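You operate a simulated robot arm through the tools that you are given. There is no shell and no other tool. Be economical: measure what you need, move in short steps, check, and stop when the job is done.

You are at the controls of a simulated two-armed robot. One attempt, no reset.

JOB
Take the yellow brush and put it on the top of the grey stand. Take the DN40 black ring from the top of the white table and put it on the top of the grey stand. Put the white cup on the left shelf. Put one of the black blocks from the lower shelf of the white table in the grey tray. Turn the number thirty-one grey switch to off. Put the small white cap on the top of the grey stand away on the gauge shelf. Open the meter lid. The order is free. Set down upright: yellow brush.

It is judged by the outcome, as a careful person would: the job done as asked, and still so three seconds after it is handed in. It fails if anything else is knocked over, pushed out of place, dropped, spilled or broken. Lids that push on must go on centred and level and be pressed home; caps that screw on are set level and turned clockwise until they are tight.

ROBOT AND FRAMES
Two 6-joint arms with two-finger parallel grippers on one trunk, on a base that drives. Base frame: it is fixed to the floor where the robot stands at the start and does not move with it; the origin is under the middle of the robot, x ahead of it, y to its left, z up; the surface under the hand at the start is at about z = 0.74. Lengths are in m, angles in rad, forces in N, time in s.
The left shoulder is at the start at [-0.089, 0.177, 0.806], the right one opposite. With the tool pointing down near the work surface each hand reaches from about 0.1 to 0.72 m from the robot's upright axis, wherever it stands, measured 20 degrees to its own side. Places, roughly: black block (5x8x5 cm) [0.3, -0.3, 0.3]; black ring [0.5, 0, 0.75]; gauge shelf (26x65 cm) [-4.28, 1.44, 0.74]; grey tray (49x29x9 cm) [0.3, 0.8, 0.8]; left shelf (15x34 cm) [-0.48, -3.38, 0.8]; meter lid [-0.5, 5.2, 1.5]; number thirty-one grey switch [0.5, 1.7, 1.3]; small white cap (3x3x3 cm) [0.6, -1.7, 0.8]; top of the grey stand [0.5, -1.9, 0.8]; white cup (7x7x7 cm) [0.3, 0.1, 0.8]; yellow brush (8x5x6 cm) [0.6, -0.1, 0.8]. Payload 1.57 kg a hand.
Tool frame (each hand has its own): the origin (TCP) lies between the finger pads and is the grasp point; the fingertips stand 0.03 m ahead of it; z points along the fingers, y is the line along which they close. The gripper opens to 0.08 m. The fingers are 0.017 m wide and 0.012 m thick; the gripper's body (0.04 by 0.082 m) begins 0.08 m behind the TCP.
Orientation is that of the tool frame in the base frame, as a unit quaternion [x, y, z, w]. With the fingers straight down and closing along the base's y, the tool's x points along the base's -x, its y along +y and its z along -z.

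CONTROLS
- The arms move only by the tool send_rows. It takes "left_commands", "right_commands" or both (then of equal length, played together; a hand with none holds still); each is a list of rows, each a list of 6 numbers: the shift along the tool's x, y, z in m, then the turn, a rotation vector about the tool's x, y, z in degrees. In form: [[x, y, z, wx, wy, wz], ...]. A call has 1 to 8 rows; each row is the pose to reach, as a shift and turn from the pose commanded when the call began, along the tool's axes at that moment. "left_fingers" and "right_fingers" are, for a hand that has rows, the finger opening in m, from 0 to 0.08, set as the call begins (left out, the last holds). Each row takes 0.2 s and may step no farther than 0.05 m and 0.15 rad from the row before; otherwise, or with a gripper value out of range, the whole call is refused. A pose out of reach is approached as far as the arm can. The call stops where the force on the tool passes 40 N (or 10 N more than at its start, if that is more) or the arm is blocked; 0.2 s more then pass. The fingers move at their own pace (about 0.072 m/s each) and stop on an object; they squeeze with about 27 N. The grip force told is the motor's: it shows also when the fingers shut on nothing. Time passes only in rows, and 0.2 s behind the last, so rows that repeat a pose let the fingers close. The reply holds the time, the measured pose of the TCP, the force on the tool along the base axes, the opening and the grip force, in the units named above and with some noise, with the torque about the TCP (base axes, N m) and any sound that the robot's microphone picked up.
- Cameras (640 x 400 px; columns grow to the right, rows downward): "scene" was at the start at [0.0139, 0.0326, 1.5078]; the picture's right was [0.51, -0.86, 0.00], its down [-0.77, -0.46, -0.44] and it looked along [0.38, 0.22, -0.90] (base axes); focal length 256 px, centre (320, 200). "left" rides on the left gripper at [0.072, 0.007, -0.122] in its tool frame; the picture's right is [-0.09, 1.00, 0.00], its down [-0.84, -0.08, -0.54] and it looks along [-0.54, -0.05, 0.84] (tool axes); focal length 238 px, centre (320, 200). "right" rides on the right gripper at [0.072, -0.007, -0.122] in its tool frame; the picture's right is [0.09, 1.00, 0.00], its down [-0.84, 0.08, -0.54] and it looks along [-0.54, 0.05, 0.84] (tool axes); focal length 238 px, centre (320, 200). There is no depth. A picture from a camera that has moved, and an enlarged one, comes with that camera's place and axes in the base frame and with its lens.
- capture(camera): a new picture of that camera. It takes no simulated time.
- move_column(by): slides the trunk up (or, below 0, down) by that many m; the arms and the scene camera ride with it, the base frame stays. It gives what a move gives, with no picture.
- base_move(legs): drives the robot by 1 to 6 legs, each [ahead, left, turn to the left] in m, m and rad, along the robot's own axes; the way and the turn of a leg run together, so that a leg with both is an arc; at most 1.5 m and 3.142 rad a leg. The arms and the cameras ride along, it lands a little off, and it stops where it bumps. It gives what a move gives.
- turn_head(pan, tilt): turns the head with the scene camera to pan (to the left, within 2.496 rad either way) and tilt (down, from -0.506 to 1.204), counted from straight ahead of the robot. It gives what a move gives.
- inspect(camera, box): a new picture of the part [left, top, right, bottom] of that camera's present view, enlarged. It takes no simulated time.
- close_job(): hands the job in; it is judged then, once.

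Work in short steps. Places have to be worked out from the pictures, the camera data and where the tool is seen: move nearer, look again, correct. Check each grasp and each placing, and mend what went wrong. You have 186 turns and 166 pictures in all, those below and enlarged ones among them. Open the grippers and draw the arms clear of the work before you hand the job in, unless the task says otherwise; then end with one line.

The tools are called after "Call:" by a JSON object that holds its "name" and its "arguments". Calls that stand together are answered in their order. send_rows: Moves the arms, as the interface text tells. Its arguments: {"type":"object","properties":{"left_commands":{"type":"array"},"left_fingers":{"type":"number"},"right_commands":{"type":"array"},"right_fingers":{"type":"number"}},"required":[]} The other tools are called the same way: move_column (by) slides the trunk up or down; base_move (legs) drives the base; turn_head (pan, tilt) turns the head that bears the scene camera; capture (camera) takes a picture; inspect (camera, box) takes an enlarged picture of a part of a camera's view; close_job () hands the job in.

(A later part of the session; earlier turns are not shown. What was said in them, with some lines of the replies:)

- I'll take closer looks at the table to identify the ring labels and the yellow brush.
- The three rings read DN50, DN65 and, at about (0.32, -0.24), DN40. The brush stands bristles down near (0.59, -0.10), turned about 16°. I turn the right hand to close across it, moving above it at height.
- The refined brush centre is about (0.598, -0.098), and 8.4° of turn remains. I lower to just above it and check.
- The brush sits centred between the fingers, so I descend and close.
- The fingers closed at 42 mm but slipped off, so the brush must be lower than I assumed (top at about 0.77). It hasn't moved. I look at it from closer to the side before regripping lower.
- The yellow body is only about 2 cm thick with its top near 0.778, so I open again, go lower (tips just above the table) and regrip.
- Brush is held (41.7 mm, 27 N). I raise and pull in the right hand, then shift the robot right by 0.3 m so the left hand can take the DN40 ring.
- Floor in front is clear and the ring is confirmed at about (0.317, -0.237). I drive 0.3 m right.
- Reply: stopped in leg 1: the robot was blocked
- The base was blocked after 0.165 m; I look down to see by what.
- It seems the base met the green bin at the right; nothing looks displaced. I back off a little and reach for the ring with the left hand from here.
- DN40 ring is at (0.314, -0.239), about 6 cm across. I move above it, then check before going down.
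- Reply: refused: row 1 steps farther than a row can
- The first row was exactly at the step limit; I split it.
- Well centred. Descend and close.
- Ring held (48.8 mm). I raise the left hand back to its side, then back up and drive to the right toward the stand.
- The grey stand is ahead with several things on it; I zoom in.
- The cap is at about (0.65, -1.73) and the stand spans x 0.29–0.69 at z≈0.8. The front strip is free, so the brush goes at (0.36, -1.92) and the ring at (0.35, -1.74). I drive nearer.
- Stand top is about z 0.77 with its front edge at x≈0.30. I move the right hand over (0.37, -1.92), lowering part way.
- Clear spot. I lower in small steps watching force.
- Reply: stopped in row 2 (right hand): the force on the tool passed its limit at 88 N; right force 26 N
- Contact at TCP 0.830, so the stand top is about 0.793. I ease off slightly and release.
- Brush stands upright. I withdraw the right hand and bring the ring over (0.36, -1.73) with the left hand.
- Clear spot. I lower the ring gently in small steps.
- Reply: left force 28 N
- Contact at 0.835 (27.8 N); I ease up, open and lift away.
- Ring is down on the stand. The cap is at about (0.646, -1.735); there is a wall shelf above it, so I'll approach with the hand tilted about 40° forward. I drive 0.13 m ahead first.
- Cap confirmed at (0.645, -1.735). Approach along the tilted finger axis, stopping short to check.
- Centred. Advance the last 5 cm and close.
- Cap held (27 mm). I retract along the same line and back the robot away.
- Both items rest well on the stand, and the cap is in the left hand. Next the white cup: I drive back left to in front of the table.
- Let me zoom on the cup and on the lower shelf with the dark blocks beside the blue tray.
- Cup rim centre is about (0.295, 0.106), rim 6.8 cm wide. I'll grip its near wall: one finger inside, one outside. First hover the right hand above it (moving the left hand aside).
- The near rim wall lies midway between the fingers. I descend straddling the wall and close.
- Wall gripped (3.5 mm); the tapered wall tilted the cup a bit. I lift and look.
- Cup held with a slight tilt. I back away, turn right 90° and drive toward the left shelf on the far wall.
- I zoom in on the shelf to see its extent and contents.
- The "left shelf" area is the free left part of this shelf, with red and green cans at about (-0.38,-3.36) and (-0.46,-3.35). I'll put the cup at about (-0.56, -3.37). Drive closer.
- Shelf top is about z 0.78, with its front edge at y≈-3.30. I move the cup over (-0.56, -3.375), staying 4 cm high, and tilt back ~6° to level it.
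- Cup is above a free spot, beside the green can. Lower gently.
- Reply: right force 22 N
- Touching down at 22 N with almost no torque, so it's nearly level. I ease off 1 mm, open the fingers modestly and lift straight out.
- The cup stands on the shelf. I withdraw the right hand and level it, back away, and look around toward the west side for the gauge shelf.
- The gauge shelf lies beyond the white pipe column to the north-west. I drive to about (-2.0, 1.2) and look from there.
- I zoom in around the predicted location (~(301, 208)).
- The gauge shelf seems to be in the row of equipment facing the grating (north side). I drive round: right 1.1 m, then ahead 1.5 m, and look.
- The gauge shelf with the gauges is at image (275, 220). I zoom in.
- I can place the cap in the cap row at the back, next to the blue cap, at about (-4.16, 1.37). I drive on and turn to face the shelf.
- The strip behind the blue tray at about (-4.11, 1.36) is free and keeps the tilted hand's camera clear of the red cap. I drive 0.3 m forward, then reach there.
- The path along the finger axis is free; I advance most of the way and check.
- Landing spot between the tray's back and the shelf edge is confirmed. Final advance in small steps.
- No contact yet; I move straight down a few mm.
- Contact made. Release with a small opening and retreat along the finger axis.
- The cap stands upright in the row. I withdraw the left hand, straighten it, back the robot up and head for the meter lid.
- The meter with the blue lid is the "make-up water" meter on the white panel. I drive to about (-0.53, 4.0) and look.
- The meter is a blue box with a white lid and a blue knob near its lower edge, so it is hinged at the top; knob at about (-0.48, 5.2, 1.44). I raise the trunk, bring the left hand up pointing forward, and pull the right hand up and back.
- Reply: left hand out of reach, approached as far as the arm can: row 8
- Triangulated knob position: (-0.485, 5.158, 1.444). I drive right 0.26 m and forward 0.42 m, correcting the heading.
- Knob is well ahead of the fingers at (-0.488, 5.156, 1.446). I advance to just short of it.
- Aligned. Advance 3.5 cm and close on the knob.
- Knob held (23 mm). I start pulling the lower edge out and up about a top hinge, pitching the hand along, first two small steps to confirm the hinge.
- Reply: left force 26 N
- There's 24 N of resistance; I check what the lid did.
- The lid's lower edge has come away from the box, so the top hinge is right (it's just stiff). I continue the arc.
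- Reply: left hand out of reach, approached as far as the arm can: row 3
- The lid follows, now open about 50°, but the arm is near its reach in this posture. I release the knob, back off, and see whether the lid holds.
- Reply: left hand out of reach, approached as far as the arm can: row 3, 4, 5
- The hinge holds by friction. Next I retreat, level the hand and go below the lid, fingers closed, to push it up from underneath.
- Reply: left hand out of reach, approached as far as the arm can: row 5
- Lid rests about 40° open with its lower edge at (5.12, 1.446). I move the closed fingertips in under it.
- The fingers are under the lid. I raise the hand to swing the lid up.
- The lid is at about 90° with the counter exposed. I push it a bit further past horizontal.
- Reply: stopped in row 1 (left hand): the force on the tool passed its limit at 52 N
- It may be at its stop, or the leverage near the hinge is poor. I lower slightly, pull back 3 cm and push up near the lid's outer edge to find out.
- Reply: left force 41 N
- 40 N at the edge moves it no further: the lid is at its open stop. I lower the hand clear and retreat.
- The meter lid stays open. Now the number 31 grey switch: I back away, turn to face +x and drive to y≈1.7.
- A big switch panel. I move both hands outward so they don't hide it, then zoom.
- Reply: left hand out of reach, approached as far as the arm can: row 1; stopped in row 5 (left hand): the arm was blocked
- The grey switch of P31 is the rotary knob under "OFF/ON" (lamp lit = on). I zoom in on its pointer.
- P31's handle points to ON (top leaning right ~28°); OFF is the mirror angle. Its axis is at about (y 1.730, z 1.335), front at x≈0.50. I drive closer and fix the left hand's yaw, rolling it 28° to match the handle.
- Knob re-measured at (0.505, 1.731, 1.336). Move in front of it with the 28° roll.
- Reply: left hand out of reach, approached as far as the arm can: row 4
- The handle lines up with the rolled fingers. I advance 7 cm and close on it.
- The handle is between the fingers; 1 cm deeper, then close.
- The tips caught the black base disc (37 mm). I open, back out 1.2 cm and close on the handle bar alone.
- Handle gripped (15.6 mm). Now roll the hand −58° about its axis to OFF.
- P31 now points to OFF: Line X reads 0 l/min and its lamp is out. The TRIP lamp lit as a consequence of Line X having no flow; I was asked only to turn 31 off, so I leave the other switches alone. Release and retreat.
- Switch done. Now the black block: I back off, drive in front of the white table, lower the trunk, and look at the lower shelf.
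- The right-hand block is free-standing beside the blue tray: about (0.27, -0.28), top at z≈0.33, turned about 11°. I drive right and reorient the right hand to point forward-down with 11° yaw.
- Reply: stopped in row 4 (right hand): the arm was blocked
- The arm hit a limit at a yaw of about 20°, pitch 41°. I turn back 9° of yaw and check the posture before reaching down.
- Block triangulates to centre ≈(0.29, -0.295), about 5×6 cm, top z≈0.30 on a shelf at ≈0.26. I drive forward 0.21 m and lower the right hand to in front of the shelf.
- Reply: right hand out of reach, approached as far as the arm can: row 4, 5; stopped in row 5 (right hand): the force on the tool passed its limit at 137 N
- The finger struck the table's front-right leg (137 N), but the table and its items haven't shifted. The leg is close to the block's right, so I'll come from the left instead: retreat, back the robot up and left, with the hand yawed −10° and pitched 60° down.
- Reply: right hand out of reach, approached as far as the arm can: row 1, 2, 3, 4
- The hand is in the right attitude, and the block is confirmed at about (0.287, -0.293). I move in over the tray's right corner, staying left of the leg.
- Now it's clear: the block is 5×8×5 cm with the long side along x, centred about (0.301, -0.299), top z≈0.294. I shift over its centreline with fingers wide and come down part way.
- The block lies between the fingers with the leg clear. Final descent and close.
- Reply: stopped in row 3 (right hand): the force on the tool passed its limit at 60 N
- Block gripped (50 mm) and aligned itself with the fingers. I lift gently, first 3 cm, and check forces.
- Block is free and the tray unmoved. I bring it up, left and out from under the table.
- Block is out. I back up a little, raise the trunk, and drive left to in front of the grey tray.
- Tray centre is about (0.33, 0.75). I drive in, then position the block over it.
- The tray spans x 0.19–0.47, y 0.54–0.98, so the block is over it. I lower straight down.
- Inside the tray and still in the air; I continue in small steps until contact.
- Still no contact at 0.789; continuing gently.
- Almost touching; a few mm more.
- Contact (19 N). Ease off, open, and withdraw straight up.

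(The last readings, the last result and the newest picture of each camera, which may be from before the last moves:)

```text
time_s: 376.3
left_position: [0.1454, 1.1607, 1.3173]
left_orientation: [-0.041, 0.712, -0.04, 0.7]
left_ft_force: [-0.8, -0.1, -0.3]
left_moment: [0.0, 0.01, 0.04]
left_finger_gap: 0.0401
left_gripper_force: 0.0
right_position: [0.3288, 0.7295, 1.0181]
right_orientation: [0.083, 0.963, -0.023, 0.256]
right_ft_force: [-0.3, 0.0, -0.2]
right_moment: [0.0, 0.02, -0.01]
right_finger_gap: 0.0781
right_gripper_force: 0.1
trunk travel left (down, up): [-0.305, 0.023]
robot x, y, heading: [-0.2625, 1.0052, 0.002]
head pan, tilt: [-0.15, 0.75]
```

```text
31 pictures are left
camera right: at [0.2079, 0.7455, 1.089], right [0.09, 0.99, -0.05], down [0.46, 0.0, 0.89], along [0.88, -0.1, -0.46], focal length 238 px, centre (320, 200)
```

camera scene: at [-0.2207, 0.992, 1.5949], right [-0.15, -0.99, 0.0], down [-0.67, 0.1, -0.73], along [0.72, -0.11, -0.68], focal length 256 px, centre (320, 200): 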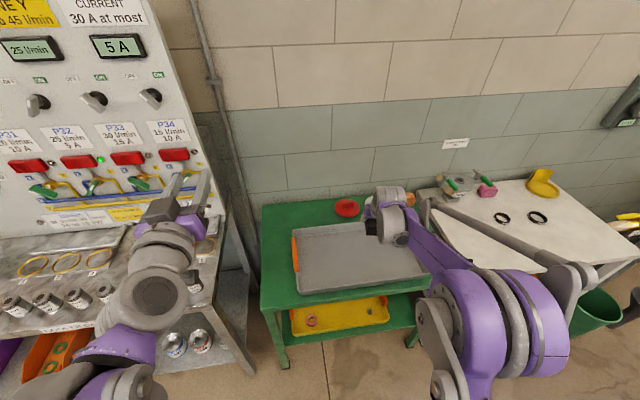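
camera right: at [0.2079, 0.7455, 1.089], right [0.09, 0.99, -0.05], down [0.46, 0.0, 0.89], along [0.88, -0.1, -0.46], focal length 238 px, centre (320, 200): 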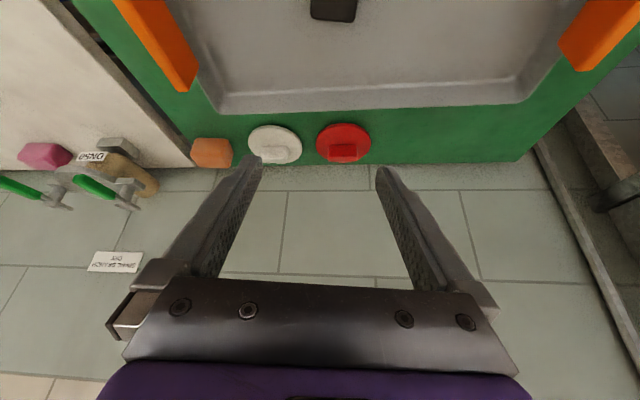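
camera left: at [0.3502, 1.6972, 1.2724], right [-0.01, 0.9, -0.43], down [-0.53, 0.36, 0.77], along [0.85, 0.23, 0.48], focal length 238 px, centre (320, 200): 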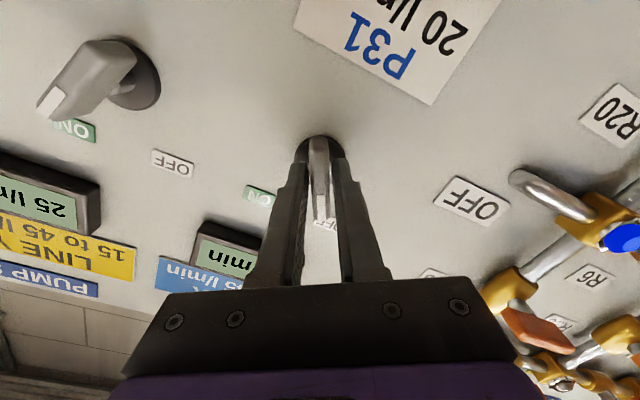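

The block lies in the tray. I back the robot clear and take final check pictures of tray, table, switch panel and meter lid.

Call:
{"name": "base_move", "arguments": {"legs": [[-0.5, 0, 0]]}}

Call:
{"name": "capture", "arguments": {"camera": "scene"}}

Call:
{"name": "turn_head", "arguments": {"pan": 1.53, "tilt": 0.1}}

Call:
{"name": "inspect", "arguments": {"camera": "scene", "box": [250, 150, 410, 250]}}

```text
time_s: 379.2
left_position: [-0.3467, 1.1615, 1.3174]
left_orientation: [-0.042, 0.712, -0.038, 0.7]
left_ft_force: [0.0, 0.2, -0.1]
left_moment: [-0.01, -0.01, 0.02]
left_finger_gap: 0.0399
left_gripper_force: 0.1
right_position: [-0.1599, 0.7305, 1.018]
right_orientation: [0.082, 0.963, -0.023, 0.257]
right_ft_force: [0.3, 0.1, -0.6]
right_moment: [0.0, 0.03, 0.01]
right_finger_gap: 0.078
right_gripper_force: 0.1
trunk travel left (down, up): [-0.305, 0.023]
robot x, y, heading: [-0.7542, 1.003, 0.007]
head pan, tilt: [-0.15, 0.75]
```

```text
30 pictures are left
camera scene: at [-0.7126, 0.9906, 1.595], right [-0.14, -0.99, 0.0], down [-0.68, 0.1, -0.73], along [0.72, -0.11, -0.68], focal length 256 px, centre (320, 200)
```

scene: 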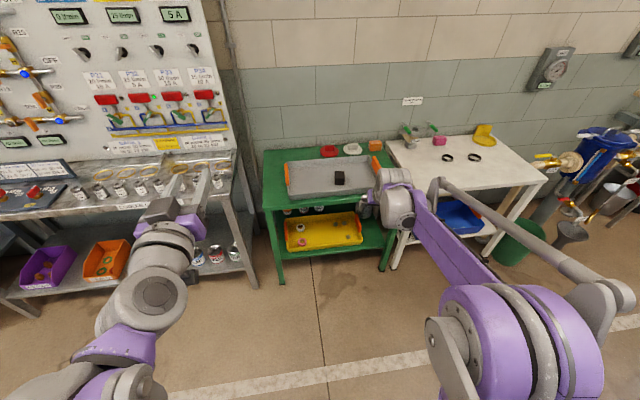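

```text
time_s: 380.9
left_position: [-0.3455, 1.161, 1.3177]
left_orientation: [-0.043, 0.712, -0.038, 0.7]
left_ft_force: [-0.6, -1.2, 0.5]
left_moment: [0.01, 0.01, 0.02]
left_finger_gap: 0.0401
left_gripper_force: 0.0
right_position: [-0.1598, 0.7293, 1.0198]
right_orientation: [0.083, 0.963, -0.023, 0.255]
right_ft_force: [-0.7, -0.2, 0.9]
right_moment: [-0.03, -0.01, -0.02]
right_finger_gap: 0.0782
right_gripper_force: 0.1
trunk travel left (down, up): [-0.305, 0.023]
robot x, y, heading: [-0.7532, 1.0035, 0.006]
head pan, tilt: [1.531, 0.099]
```

```text
4.00 times, centred on (330, 200) of scene
camera zoom: at [-0.7915, 1.0946, 1.6539], right [1.0, -0.04, 0.0], down [0.0, -0.1, -0.99], along [0.04, 0.99, -0.1], focal length 1026 px, centre (280, 200)
```

zoom: 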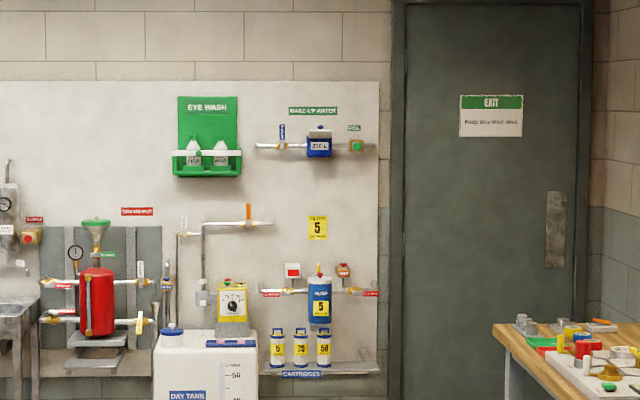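

Meter lid still open, block in tray, table undisturbed. One last look at the stand and the cup from here.

Call:
{"name": "turn_head", "arguments": {"pan": -1.25, "tilt": 0.3}}

Call:
{"name": "capture", "arguments": {"camera": "scene"}}

Call:
{"name": "inspect", "arguments": {"camera": "scene", "box": [200, 120, 380, 240]}}

```text
time_s: 383.3
left_position: [-0.3463, 1.1611, 1.3164]
left_orientation: [-0.043, 0.712, -0.038, 0.7]
left_ft_force: [0.3, 0.2, -0.3]
left_moment: [0.01, 0.01, 0.01]
left_finger_gap: 0.0402
left_gripper_force: 0.1
right_position: [-0.16, 0.7292, 1.0182]
right_orientation: [0.082, 0.963, -0.023, 0.256]
right_ft_force: [0.1, 0.5, -0.1]
right_moment: [0.0, -0.01, -0.01]
right_finger_gap: 0.0779
right_gripper_force: 0.1
trunk travel left (down, up): [-0.305, 0.023]
robot x, y, heading: [-0.7531, 1.0059, 0.006]
head pan, tilt: [-1.25, 0.3]
```

```text
28 pictures are left
camera scene: at [-0.7648, 0.9141, 1.6353], right [-0.95, -0.32, 0.0], down [-0.09, 0.28, -0.96], along [0.31, -0.9, -0.3], focal length 256 px, centre (320, 200)
```

scene: 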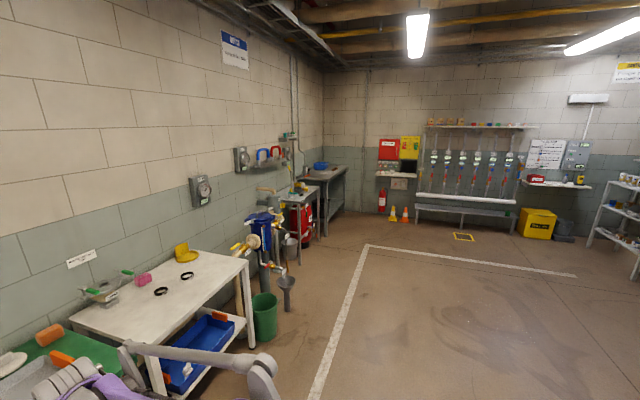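

```text
3.33 times, centred on (290, 180) of scene
camera zoom: at [-0.7648, 0.9141, 1.6353], right [-0.95, -0.32, 0.0], down [-0.09, 0.28, -0.96], along [0.31, -0.9, -0.3], focal length 855 px, centre (420, 267)
```

zoom: 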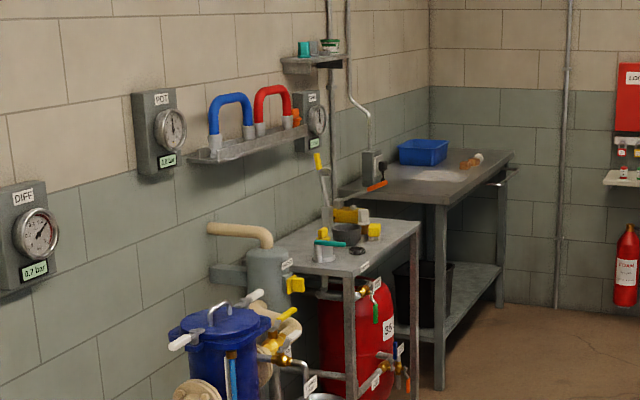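

Everything is in place, both grippers are open, and the arms are clear of the work. I hand the job in.

Call:
{"name": "close_job", "arguments": {}}

```text
The job is handed in.
```

I did all seven parts of the job and handed it in; turning P31 off lit the panel's TRIP lamp because Line X now has no flow, and I left the other switches alone.
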